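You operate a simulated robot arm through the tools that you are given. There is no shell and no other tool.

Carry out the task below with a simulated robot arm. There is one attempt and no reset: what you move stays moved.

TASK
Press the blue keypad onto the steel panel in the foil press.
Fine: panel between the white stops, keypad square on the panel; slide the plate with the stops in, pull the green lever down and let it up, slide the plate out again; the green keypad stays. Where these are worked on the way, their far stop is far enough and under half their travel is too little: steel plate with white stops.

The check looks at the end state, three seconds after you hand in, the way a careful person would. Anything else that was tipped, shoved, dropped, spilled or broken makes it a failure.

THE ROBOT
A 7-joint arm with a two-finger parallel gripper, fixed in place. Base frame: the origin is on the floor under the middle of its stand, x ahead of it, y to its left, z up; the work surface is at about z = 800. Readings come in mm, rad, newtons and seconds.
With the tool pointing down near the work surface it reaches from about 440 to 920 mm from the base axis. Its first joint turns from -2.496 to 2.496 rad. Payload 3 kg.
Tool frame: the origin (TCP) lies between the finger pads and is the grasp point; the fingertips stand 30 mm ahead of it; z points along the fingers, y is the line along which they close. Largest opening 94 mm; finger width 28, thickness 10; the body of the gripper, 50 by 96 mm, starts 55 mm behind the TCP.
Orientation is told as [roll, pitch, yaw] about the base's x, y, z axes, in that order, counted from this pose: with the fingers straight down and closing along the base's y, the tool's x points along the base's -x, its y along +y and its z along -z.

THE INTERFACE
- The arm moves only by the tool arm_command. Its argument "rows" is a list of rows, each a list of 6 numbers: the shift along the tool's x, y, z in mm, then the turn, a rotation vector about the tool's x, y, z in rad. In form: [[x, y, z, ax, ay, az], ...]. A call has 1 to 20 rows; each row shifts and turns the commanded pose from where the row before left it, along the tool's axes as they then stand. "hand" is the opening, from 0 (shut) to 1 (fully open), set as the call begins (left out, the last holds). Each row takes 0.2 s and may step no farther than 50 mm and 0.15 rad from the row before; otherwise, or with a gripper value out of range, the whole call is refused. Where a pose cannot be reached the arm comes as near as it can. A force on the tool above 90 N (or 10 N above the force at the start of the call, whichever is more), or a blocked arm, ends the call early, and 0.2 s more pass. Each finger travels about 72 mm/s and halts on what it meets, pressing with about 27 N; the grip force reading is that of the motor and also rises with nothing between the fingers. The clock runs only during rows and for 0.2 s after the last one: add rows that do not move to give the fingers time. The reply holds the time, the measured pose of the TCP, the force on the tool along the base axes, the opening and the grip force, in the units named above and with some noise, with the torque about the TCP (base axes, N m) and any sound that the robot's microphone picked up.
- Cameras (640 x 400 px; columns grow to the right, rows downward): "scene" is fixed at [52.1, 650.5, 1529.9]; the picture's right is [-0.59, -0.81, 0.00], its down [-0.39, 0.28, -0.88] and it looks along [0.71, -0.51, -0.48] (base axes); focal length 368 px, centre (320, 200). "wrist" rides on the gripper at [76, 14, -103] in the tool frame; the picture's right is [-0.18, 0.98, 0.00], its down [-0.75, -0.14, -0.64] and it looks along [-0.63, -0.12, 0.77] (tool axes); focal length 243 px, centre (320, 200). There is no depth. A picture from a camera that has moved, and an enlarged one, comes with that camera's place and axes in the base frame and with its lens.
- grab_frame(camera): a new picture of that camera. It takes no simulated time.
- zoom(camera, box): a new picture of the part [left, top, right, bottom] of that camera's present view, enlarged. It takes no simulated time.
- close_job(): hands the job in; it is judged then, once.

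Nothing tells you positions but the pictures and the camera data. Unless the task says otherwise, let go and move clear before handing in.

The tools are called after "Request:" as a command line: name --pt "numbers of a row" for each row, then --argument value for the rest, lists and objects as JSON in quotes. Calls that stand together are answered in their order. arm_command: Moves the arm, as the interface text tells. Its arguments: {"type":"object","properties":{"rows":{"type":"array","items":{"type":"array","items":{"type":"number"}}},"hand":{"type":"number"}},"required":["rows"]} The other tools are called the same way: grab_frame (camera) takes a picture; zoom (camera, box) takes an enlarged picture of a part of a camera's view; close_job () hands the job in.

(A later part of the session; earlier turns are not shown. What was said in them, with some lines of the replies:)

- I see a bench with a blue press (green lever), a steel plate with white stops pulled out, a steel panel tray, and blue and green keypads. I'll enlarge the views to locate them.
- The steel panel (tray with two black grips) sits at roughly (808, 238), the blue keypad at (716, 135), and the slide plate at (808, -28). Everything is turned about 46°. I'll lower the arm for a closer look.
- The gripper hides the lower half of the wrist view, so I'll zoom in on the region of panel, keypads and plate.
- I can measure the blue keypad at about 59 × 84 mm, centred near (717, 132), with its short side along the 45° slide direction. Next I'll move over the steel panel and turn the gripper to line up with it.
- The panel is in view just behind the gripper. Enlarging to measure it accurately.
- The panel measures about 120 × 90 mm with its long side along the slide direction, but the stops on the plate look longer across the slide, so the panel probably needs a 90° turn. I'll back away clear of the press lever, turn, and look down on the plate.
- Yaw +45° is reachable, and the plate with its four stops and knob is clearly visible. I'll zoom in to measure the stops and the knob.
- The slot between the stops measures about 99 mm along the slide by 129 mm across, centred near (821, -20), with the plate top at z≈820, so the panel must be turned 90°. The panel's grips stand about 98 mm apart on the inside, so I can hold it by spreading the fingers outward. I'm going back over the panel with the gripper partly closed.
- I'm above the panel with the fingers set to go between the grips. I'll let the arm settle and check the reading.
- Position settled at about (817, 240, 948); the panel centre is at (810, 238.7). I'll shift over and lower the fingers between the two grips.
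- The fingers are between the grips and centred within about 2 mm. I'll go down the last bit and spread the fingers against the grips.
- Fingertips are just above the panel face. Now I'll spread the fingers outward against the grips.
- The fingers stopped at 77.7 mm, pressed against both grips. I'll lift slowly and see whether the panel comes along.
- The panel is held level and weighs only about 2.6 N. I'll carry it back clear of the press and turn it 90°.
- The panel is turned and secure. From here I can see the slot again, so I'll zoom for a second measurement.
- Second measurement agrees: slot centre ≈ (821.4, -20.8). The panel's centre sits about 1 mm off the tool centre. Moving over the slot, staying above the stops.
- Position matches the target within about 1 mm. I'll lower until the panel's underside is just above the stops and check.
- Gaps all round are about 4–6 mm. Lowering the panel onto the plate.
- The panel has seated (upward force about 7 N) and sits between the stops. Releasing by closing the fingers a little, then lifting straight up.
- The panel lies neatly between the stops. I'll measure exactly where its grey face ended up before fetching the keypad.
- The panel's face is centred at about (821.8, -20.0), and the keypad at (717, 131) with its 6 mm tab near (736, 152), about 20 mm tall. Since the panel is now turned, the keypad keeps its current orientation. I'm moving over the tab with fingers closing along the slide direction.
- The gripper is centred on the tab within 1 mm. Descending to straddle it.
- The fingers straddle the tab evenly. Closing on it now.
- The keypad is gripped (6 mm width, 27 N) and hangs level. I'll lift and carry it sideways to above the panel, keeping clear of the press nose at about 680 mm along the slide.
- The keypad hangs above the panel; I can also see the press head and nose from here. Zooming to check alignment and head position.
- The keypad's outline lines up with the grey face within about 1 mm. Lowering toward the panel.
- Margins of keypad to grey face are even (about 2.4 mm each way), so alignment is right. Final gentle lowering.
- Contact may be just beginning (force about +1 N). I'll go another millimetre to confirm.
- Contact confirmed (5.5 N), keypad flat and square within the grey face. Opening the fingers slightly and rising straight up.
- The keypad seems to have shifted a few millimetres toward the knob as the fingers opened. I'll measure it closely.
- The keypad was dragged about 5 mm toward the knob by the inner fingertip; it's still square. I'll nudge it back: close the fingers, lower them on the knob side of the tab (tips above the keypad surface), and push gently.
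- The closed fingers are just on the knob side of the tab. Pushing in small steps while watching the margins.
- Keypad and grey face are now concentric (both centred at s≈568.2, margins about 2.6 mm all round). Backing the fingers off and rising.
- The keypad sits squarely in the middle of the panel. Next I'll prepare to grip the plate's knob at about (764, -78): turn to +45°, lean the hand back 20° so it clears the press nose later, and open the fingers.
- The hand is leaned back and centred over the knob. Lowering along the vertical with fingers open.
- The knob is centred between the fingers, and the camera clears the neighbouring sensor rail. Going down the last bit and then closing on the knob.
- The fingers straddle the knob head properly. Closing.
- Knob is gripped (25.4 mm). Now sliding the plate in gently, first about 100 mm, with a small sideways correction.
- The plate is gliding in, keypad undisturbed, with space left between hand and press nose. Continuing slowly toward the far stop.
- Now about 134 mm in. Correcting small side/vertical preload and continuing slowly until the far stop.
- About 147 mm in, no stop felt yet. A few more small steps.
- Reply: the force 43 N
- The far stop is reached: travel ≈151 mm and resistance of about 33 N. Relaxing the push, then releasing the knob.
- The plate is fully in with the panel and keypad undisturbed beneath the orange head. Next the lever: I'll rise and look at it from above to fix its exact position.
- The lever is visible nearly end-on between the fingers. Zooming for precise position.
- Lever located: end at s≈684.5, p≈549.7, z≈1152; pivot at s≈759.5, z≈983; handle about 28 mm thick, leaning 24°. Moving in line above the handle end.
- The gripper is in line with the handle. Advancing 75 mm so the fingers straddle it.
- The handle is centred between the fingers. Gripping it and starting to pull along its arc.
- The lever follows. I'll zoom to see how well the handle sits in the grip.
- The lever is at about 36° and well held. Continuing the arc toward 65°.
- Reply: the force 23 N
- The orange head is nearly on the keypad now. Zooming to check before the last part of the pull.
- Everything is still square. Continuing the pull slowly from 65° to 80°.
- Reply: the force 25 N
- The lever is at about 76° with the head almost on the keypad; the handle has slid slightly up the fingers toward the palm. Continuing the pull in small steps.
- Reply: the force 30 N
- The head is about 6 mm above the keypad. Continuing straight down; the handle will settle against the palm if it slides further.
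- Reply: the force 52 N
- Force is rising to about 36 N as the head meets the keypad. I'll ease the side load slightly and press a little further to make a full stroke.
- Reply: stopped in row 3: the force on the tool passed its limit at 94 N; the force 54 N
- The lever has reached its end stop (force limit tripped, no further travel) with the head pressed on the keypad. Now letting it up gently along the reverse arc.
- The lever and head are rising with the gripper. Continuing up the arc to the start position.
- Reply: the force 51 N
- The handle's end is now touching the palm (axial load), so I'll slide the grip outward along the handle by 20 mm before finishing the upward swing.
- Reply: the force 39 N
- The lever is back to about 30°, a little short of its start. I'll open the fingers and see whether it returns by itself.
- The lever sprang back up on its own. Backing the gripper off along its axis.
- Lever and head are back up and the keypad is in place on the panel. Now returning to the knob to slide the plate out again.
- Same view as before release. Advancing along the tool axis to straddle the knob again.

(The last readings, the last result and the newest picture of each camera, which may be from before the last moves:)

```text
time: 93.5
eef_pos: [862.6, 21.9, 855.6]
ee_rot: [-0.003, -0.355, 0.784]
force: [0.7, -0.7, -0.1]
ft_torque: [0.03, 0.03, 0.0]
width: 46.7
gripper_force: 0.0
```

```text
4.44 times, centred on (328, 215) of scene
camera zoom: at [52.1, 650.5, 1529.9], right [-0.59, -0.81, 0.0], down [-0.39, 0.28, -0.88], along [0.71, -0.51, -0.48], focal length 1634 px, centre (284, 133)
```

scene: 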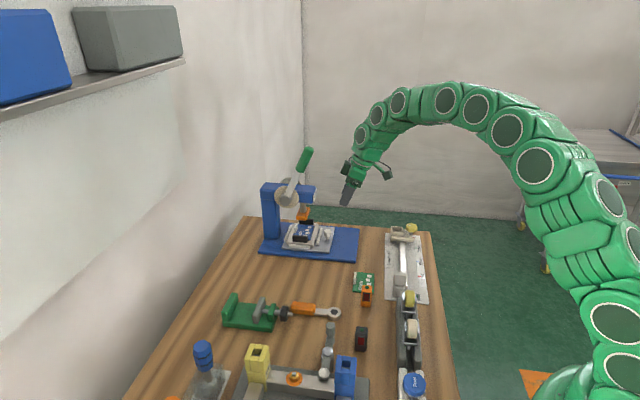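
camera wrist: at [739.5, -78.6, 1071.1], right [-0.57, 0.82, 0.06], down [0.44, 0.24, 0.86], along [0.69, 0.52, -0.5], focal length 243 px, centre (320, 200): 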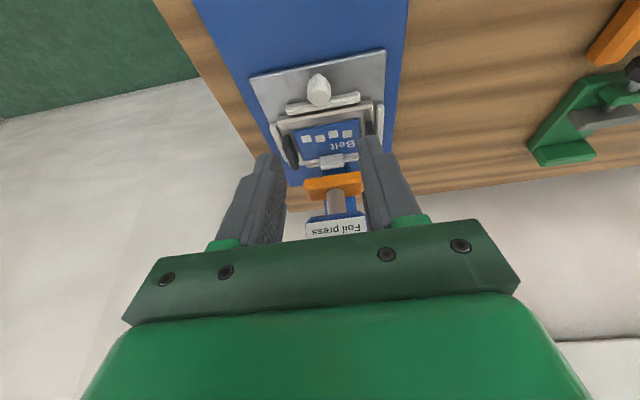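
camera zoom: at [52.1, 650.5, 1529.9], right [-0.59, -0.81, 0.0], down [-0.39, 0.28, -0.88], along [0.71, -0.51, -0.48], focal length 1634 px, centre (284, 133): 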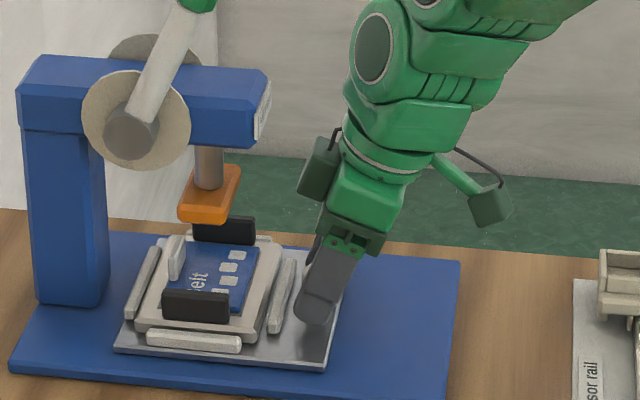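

Request:
arm_command --pt "0 0 0 0 0 0" --pt "0 0 0 0 0 0" --pt "0 0 0 0 0 0" --pt "0 0 0 0 0 0" --hand 0

```text
time: 94.5
eef_pos: [863.6, 22.3, 855.8]
ee_rot: [-0.001, -0.355, 0.784]
force: [18.8, -20.9, -8.0]
ft_torque: [0.34, 0.41, -0.29]
width: 26.0
gripper_force: 45.2
```

Knob gripped again; a small sideways offset to relieve, then sliding the plate out smoothly.

Request:
arm_command --pt "0 -0.9 0 0 0 0" --pt "2.81 0 -1.04 0 0 0" --pt "5.63 0 -2.09 0 0 0" --pt "9.38 0 -3.48 0 0 0" --pt "9.38 0 -3.48 0 0 0" --pt "9.38 0 -3.48 0 0 0" --pt "9.38 0 -3.48 0 0 0" --pt "9.38 0 -3.48 0 0 0" --pt "9.38 0 -3.48 0 0 0" --pt "9.38 0 -3.48 0 0 0" --pt "9.38 0 -3.48 0 0 0" --pt "5.63 0 -2.09 0 0 0" --pt "2.81 0 -1.04 0 0 0" --pt "0 0 0 0 0 0"

Request:
zoom --camera "scene" --box '[256, 140, 410, 270]'

```text
time: 97.5
eef_pos: [794.7, -47.6, 855.9]
ee_rot: [-0.004, -0.353, 0.782]
force: [6.4, -5.9, 16.6]
ft_torque: [0.67, -0.38, -0.12]
width: 25.7
gripper_force: 44.8
```

```text
3.08 times, centred on (333, 205) of scene
camera zoom: at [52.1, 650.5, 1529.9], right [-0.59, -0.81, 0.0], down [-0.39, 0.28, -0.88], along [0.71, -0.51, -0.48], focal length 1131 px, centre (280, 185)
```

zoom: 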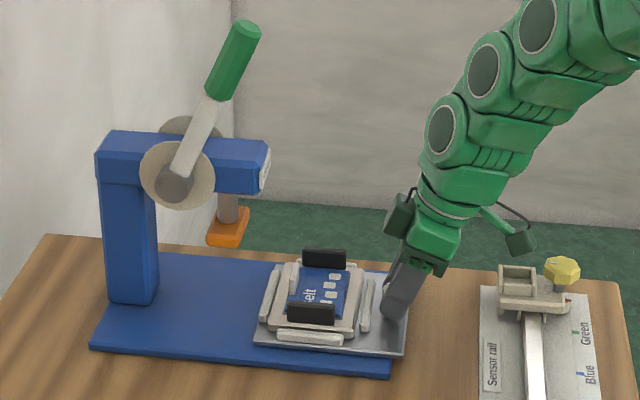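

Plate is two-thirds out, panel and keypad riding along undisturbed. Continuing out.

Request:
arm_command --pt "-0.2 0 -0.5 0 0 0" --pt "4.69 0 -1.74 0 0 0" --pt "7.5 0 -2.78 0 0 0" --pt "7.5 0 -2.78 0 0 0" --pt "7.5 0 -2.78 0 0 0" --pt "7.5 0 -2.78 0 0 0" --pt "4.69 0 -1.74 0 0 0" --pt "2.81 0 -1.04 0 0 0" --pt "0 0 0 0 0 0"

Request:
zoom --camera "scene" --box '[256, 140, 410, 270]'

```text
time: 99.5
eef_pos: [761.9, -79.8, 856.2]
ee_rot: [-0.002, -0.353, 0.782]
force: [29.1, -31.2, -27.6]
ft_torque: [-0.32, 0.28, -0.3]
width: 25.4
gripper_force: 45.2
```

```text
3.08 times, centred on (333, 205) of scene
camera zoom: at [52.1, 650.5, 1529.9], right [-0.59, -0.81, 0.0], down [-0.39, 0.28, -0.88], along [0.71, -0.51, -0.48], focal length 1131 px, centre (280, 185)
```

zoom: 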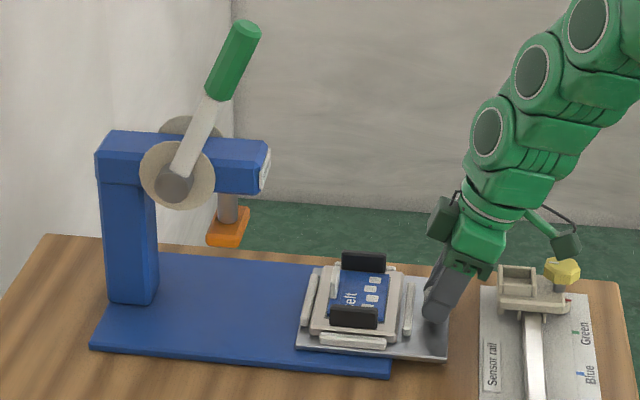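

About 144 mm out. Relieving side/vertical preload and pulling the remaining few millimetres to the outer stop.

Request:
arm_command --pt "0.35 -1.2 0.94 0 0 0" --pt "1.88 0 -0.7 0 0 0" --pt "1.88 0 -0.7 0 0 0" --pt "0.94 0 -0.35 0 0 0" --pt "0 0 0 0 0 0"

```text
time: 100.7
eef_pos: [757.8, -82.7, 856.7]
ee_rot: [-0.004, -0.356, 0.783]
force: [5.1, -2.6, 29.7]
ft_torque: [0.66, 0.07, 0.07]
width: 25.3
gripper_force: 45.0
```

Request:
arm_command --pt "-0.2 0 -0.6 0 0 0" --pt "1.41 0 -0.52 0 0 0" --pt "1.41 0 -0.52 0 0 0" --pt "0 0 0 0 0 0"

Request:
zoom --camera "scene" --box '[322, 210, 402, 270]'

```text
time: 101.7
eef_pos: [758.2, -84.3, 856.2]
ee_rot: [-0.004, -0.354, 0.785]
force: [22.9, 23.5, 12.5]
ft_torque: [0.98, -0.22, 0.0]
width: 25.6
gripper_force: 44.5
```

```text
6.67 times, centred on (362, 240) of scene
camera zoom: at [52.1, 650.5, 1529.9], right [-0.59, -0.81, 0.0], down [-0.39, 0.28, -0.88], along [0.71, -0.51, -0.48], focal length 2450 px, centre (40, -67)
```

zoom: 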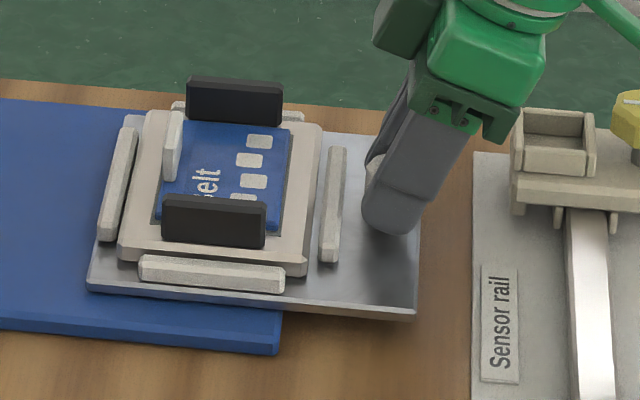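

The outer stop is reached (33 N, TCP back at the original grip position). Relaxing, opening, and backing off.

Request:
arm_command --pt "-1.2 0 0.3 0 0 0" --pt "0 0 0 0 0 0"

Request:
arm_command --pt "0 0 0 0 0 0" --pt "0 0 0 0 0 0" --pt "0 0 -10 0 0 0" --pt "0 0 -20 0 0 0" --pt "0 0 -30 0 0 0" --pt "0 0 -40 0 0 0" --pt "0 0 -40 0 0 0" --pt "0 0 0 0 0 0" --hand 0.5

Request:
grab_frame --camera "wrist"

Request:
grab_frame --camera "scene"

Request:
zoom --camera "scene" --box '[322, 210, 402, 270]'

```text
time: 102.2
eef_pos: [758.6, -83.7, 856.6]
ee_rot: [-0.002, -0.354, 0.784]
force: [3.7, 20.0, 13.7]
ft_torque: [1.24, -0.12, -0.08]
width: 25.4
gripper_force: 44.8
```

```text
time: 104.0
eef_pos: [724.0, -120.1, 987.6]
ee_rot: [-0.002, -0.353, 0.784]
force: [0.1, -0.2, 0.7]
ft_torque: [0.0, -0.01, -0.04]
width: 46.7
gripper_force: 0.0
```

```text
taken
camera wrist: at [638.0, -183.6, 1056.0], right [-0.57, 0.82, 0.06], down [0.44, 0.24, 0.86], along [0.69, 0.52, -0.5], focal length 243 px, centre (320, 200)
```

wrist: 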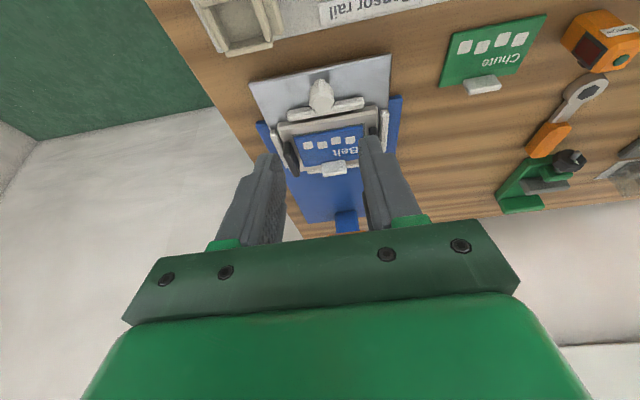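

```text
taken
```

scene: 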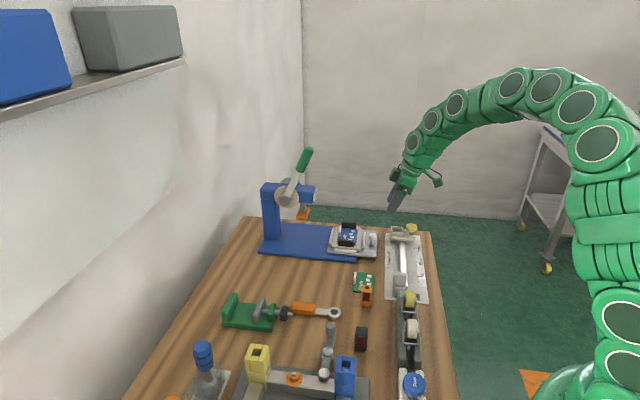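

```text
6.67 times, centred on (362, 240) of scene
camera zoom: at [52.1, 650.5, 1529.9], right [-0.59, -0.81, 0.0], down [-0.39, 0.28, -0.88], along [0.71, -0.51, -0.48], focal length 2450 px, centre (40, -67)
```

zoom: 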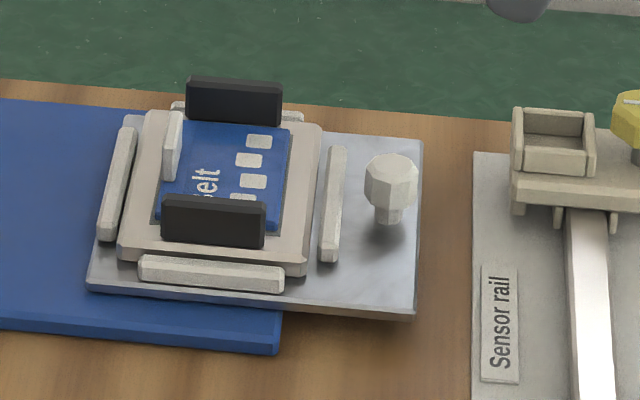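

The plate is fully out, panel and keypad in place, lever up. I'll straighten the hand and take a close overhead look to verify squareness.

Request:
arm_command --pt "0 0 -15 0 0.118 0" --pt "0 0 0 0 0.118 0" --pt "0 0 0 0 0.118 0" --pt "-35 0 0 0 0 0" --pt "-30 0 0 0 0 0" --pt "0 0 0 0 0 0" --pt "0 0 0 0 0 0"

Request:
grab_frame --camera "wrist"

Request:
zoom --camera "wrist" --box '[230, 60, 422, 180]'

```text
time: 105.7
eef_pos: [765.4, -76.6, 999.8]
ee_rot: [-0.003, -0.001, 0.785]
force: [0.5, -0.8, 0.3]
ft_torque: [-0.01, -0.03, 0.02]
width: 47.1
gripper_force: 0.0
```

```text
taken
camera wrist: at [702.2, -119.1, 1101.7], right [-0.56, 0.83, 0.0], down [0.63, 0.43, 0.64], along [0.53, 0.36, -0.77], focal length 243 px, centre (320, 200)
```

wrist: 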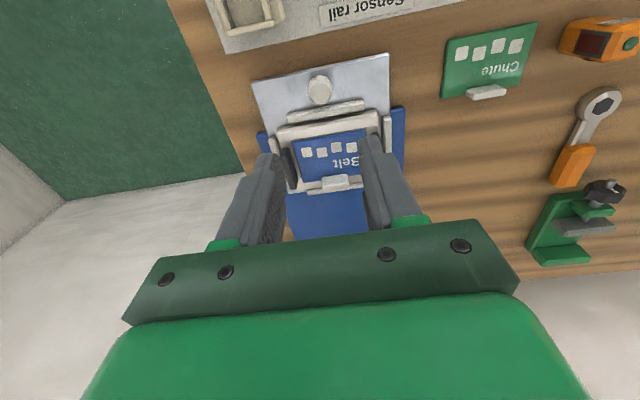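

```text
3.33 times, centred on (326, 120) of wrist
camera zoom: at [702.2, -119.1, 1101.7], right [-0.56, 0.83, 0.0], down [0.63, 0.43, 0.64], along [0.53, 0.36, -0.77], focal length 809 px, centre (300, 467)
```

zoom: 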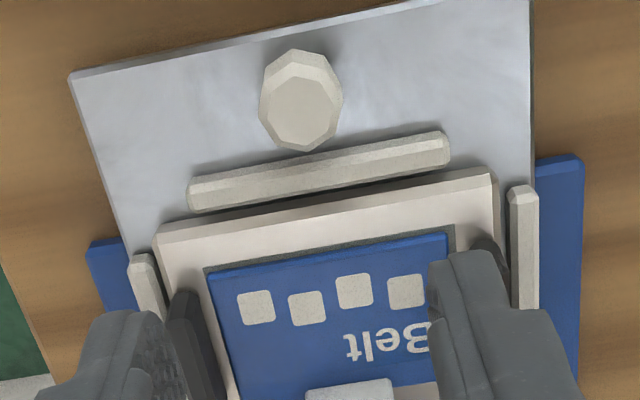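

Request:
arm_command --pt "-40 0 -20 0 0 0" --pt "-30 0 -20 0 0 0" --pt "0 0 0 0 0 0" --pt "0 0 0 0 0 0" --hand 1

Request:
zoom --camera "wrist" --box '[240, 40, 400, 140]'

Request:
zoom --camera "wrist" --box '[240, 80, 400, 180]'

```text
time: 106.7
eef_pos: [815.6, -26.2, 1043.4]
ee_rot: [-0.003, 0.001, 0.783]
force: [0.6, -0.7, 0.1]
ft_torque: [-0.02, 0.03, 0.02]
width: 94.0
gripper_force: 0.0
```

```text
4.00 times, centred on (320, 90) of wrist
camera zoom: at [752.7, -69.7, 1144.6], right [-0.56, 0.83, 0.0], down [0.63, 0.43, 0.64], along [0.53, 0.36, -0.77], focal length 970 px, centre (320, 640)
```

zoom: 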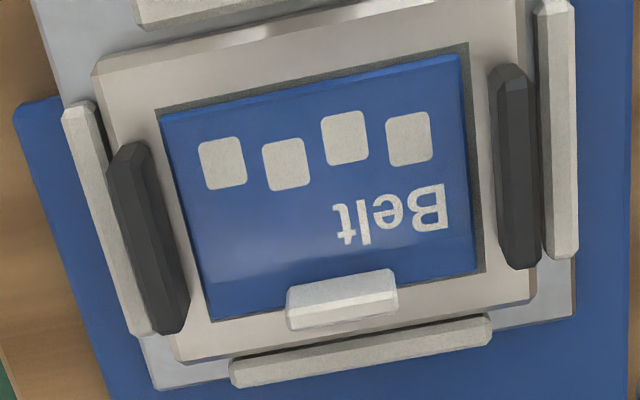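

```text
4.00 times, centred on (320, 130) of wrist
camera zoom: at [752.7, -69.7, 1144.6], right [-0.56, 0.83, 0.0], down [0.63, 0.43, 0.64], along [0.53, 0.36, -0.77], focal length 970 px, centre (320, 480)
```

zoom: 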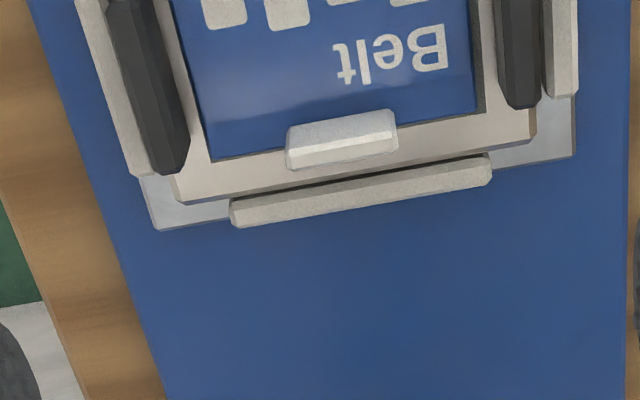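

The keypad is centred within 1 mm and square on the panel, which sits between the stops. I'll move the arm up and away, then take a final look.

Request:
arm_command --pt "15 18 -35 0 0 0" --pt "19.7 23.7 -28.6 0 0 0" --pt "19.7 23.7 -28.6 0 0 0" --pt "19.7 23.7 -28.6 0 0 0" --pt "19.7 23.7 -28.6 0 0 0" --pt "19.7 23.7 -28.6 0 0 0" --pt "19.7 23.7 -28.6 0 0 0" --pt "0 0 0 0 0 0" --pt "0 0 0 0 0 0"

Request:
grab_frame --camera "scene"

Request:
zoom --camera "scene" --box '[240, 140, 400, 310]'

Request:
grab_frame --camera "wrist"

```text
time: 108.7
eef_pos: [605.6, -5.8, 1247.8]
ee_rot: [-0.005, 0.001, 0.783]
force: [0.0, -0.9, -0.2]
ft_torque: [0.02, 0.03, -0.01]
width: 94.2
gripper_force: 0.0
```

```text
taken
```

scene: 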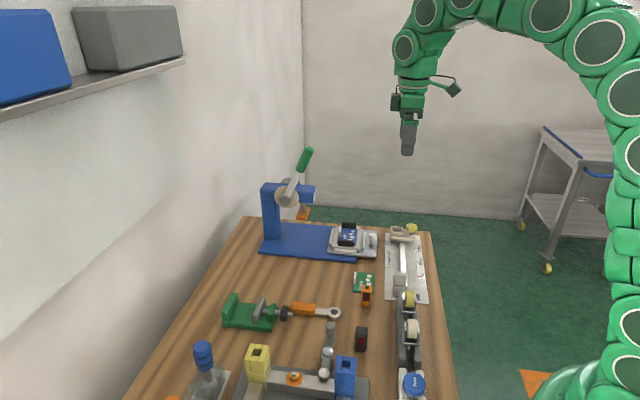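

```text
2.35 times, centred on (320, 225) of scene
camera zoom: at [52.1, 650.5, 1529.9], right [-0.59, -0.81, 0.0], down [-0.39, 0.28, -0.88], along [0.71, -0.51, -0.48], focal length 865 px, centre (320, 141)
```

zoom: 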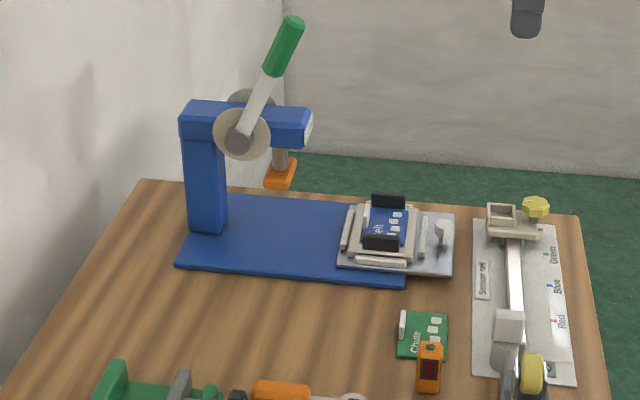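

```text
taken
camera wrist: at [542.1, -48.9, 1349.3], right [-0.56, 0.83, 0.0], down [0.63, 0.43, 0.64], along [0.53, 0.36, -0.77], focal length 243 px, centre (320, 200)
```

wrist: 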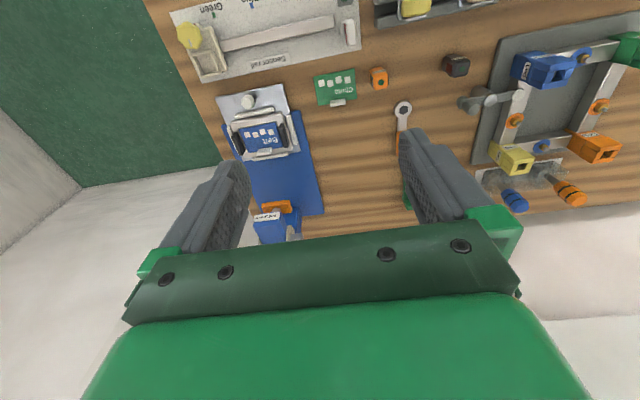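

The plate is pulled out with the panel between the stops and the blue keypad square on it. The lever is up, and the green keypad and everything else are where they started. The arm is clear with the gripper open, so I'm handing in.

Request:
close_job

```text
The job is handed in.
```

I pressed the blue keypad onto the steel panel and handed the job in. I haven't seen the check's result.

- **Panel:** it sits between the white stops. I turned it 90° because the slot is longer across the slide.
- **Keypad:** it ended square and within about 1 mm of the centre of the panel's grey face. It shifted about 5 mm when I first let go of it, so I nudged it back before pressing.
- **Plate:** it went in about 151 mm to its far stop, then back out to its outer stop.
- **Lever:** I pulled it down until it would go no further, with the head on the keypad. I guided it most of the way up, and it returned the rest on its own when released.
- **The rest:** in the last pictures the green keypad and the other items are where they started. The arm is clear of the work with the gripper open.
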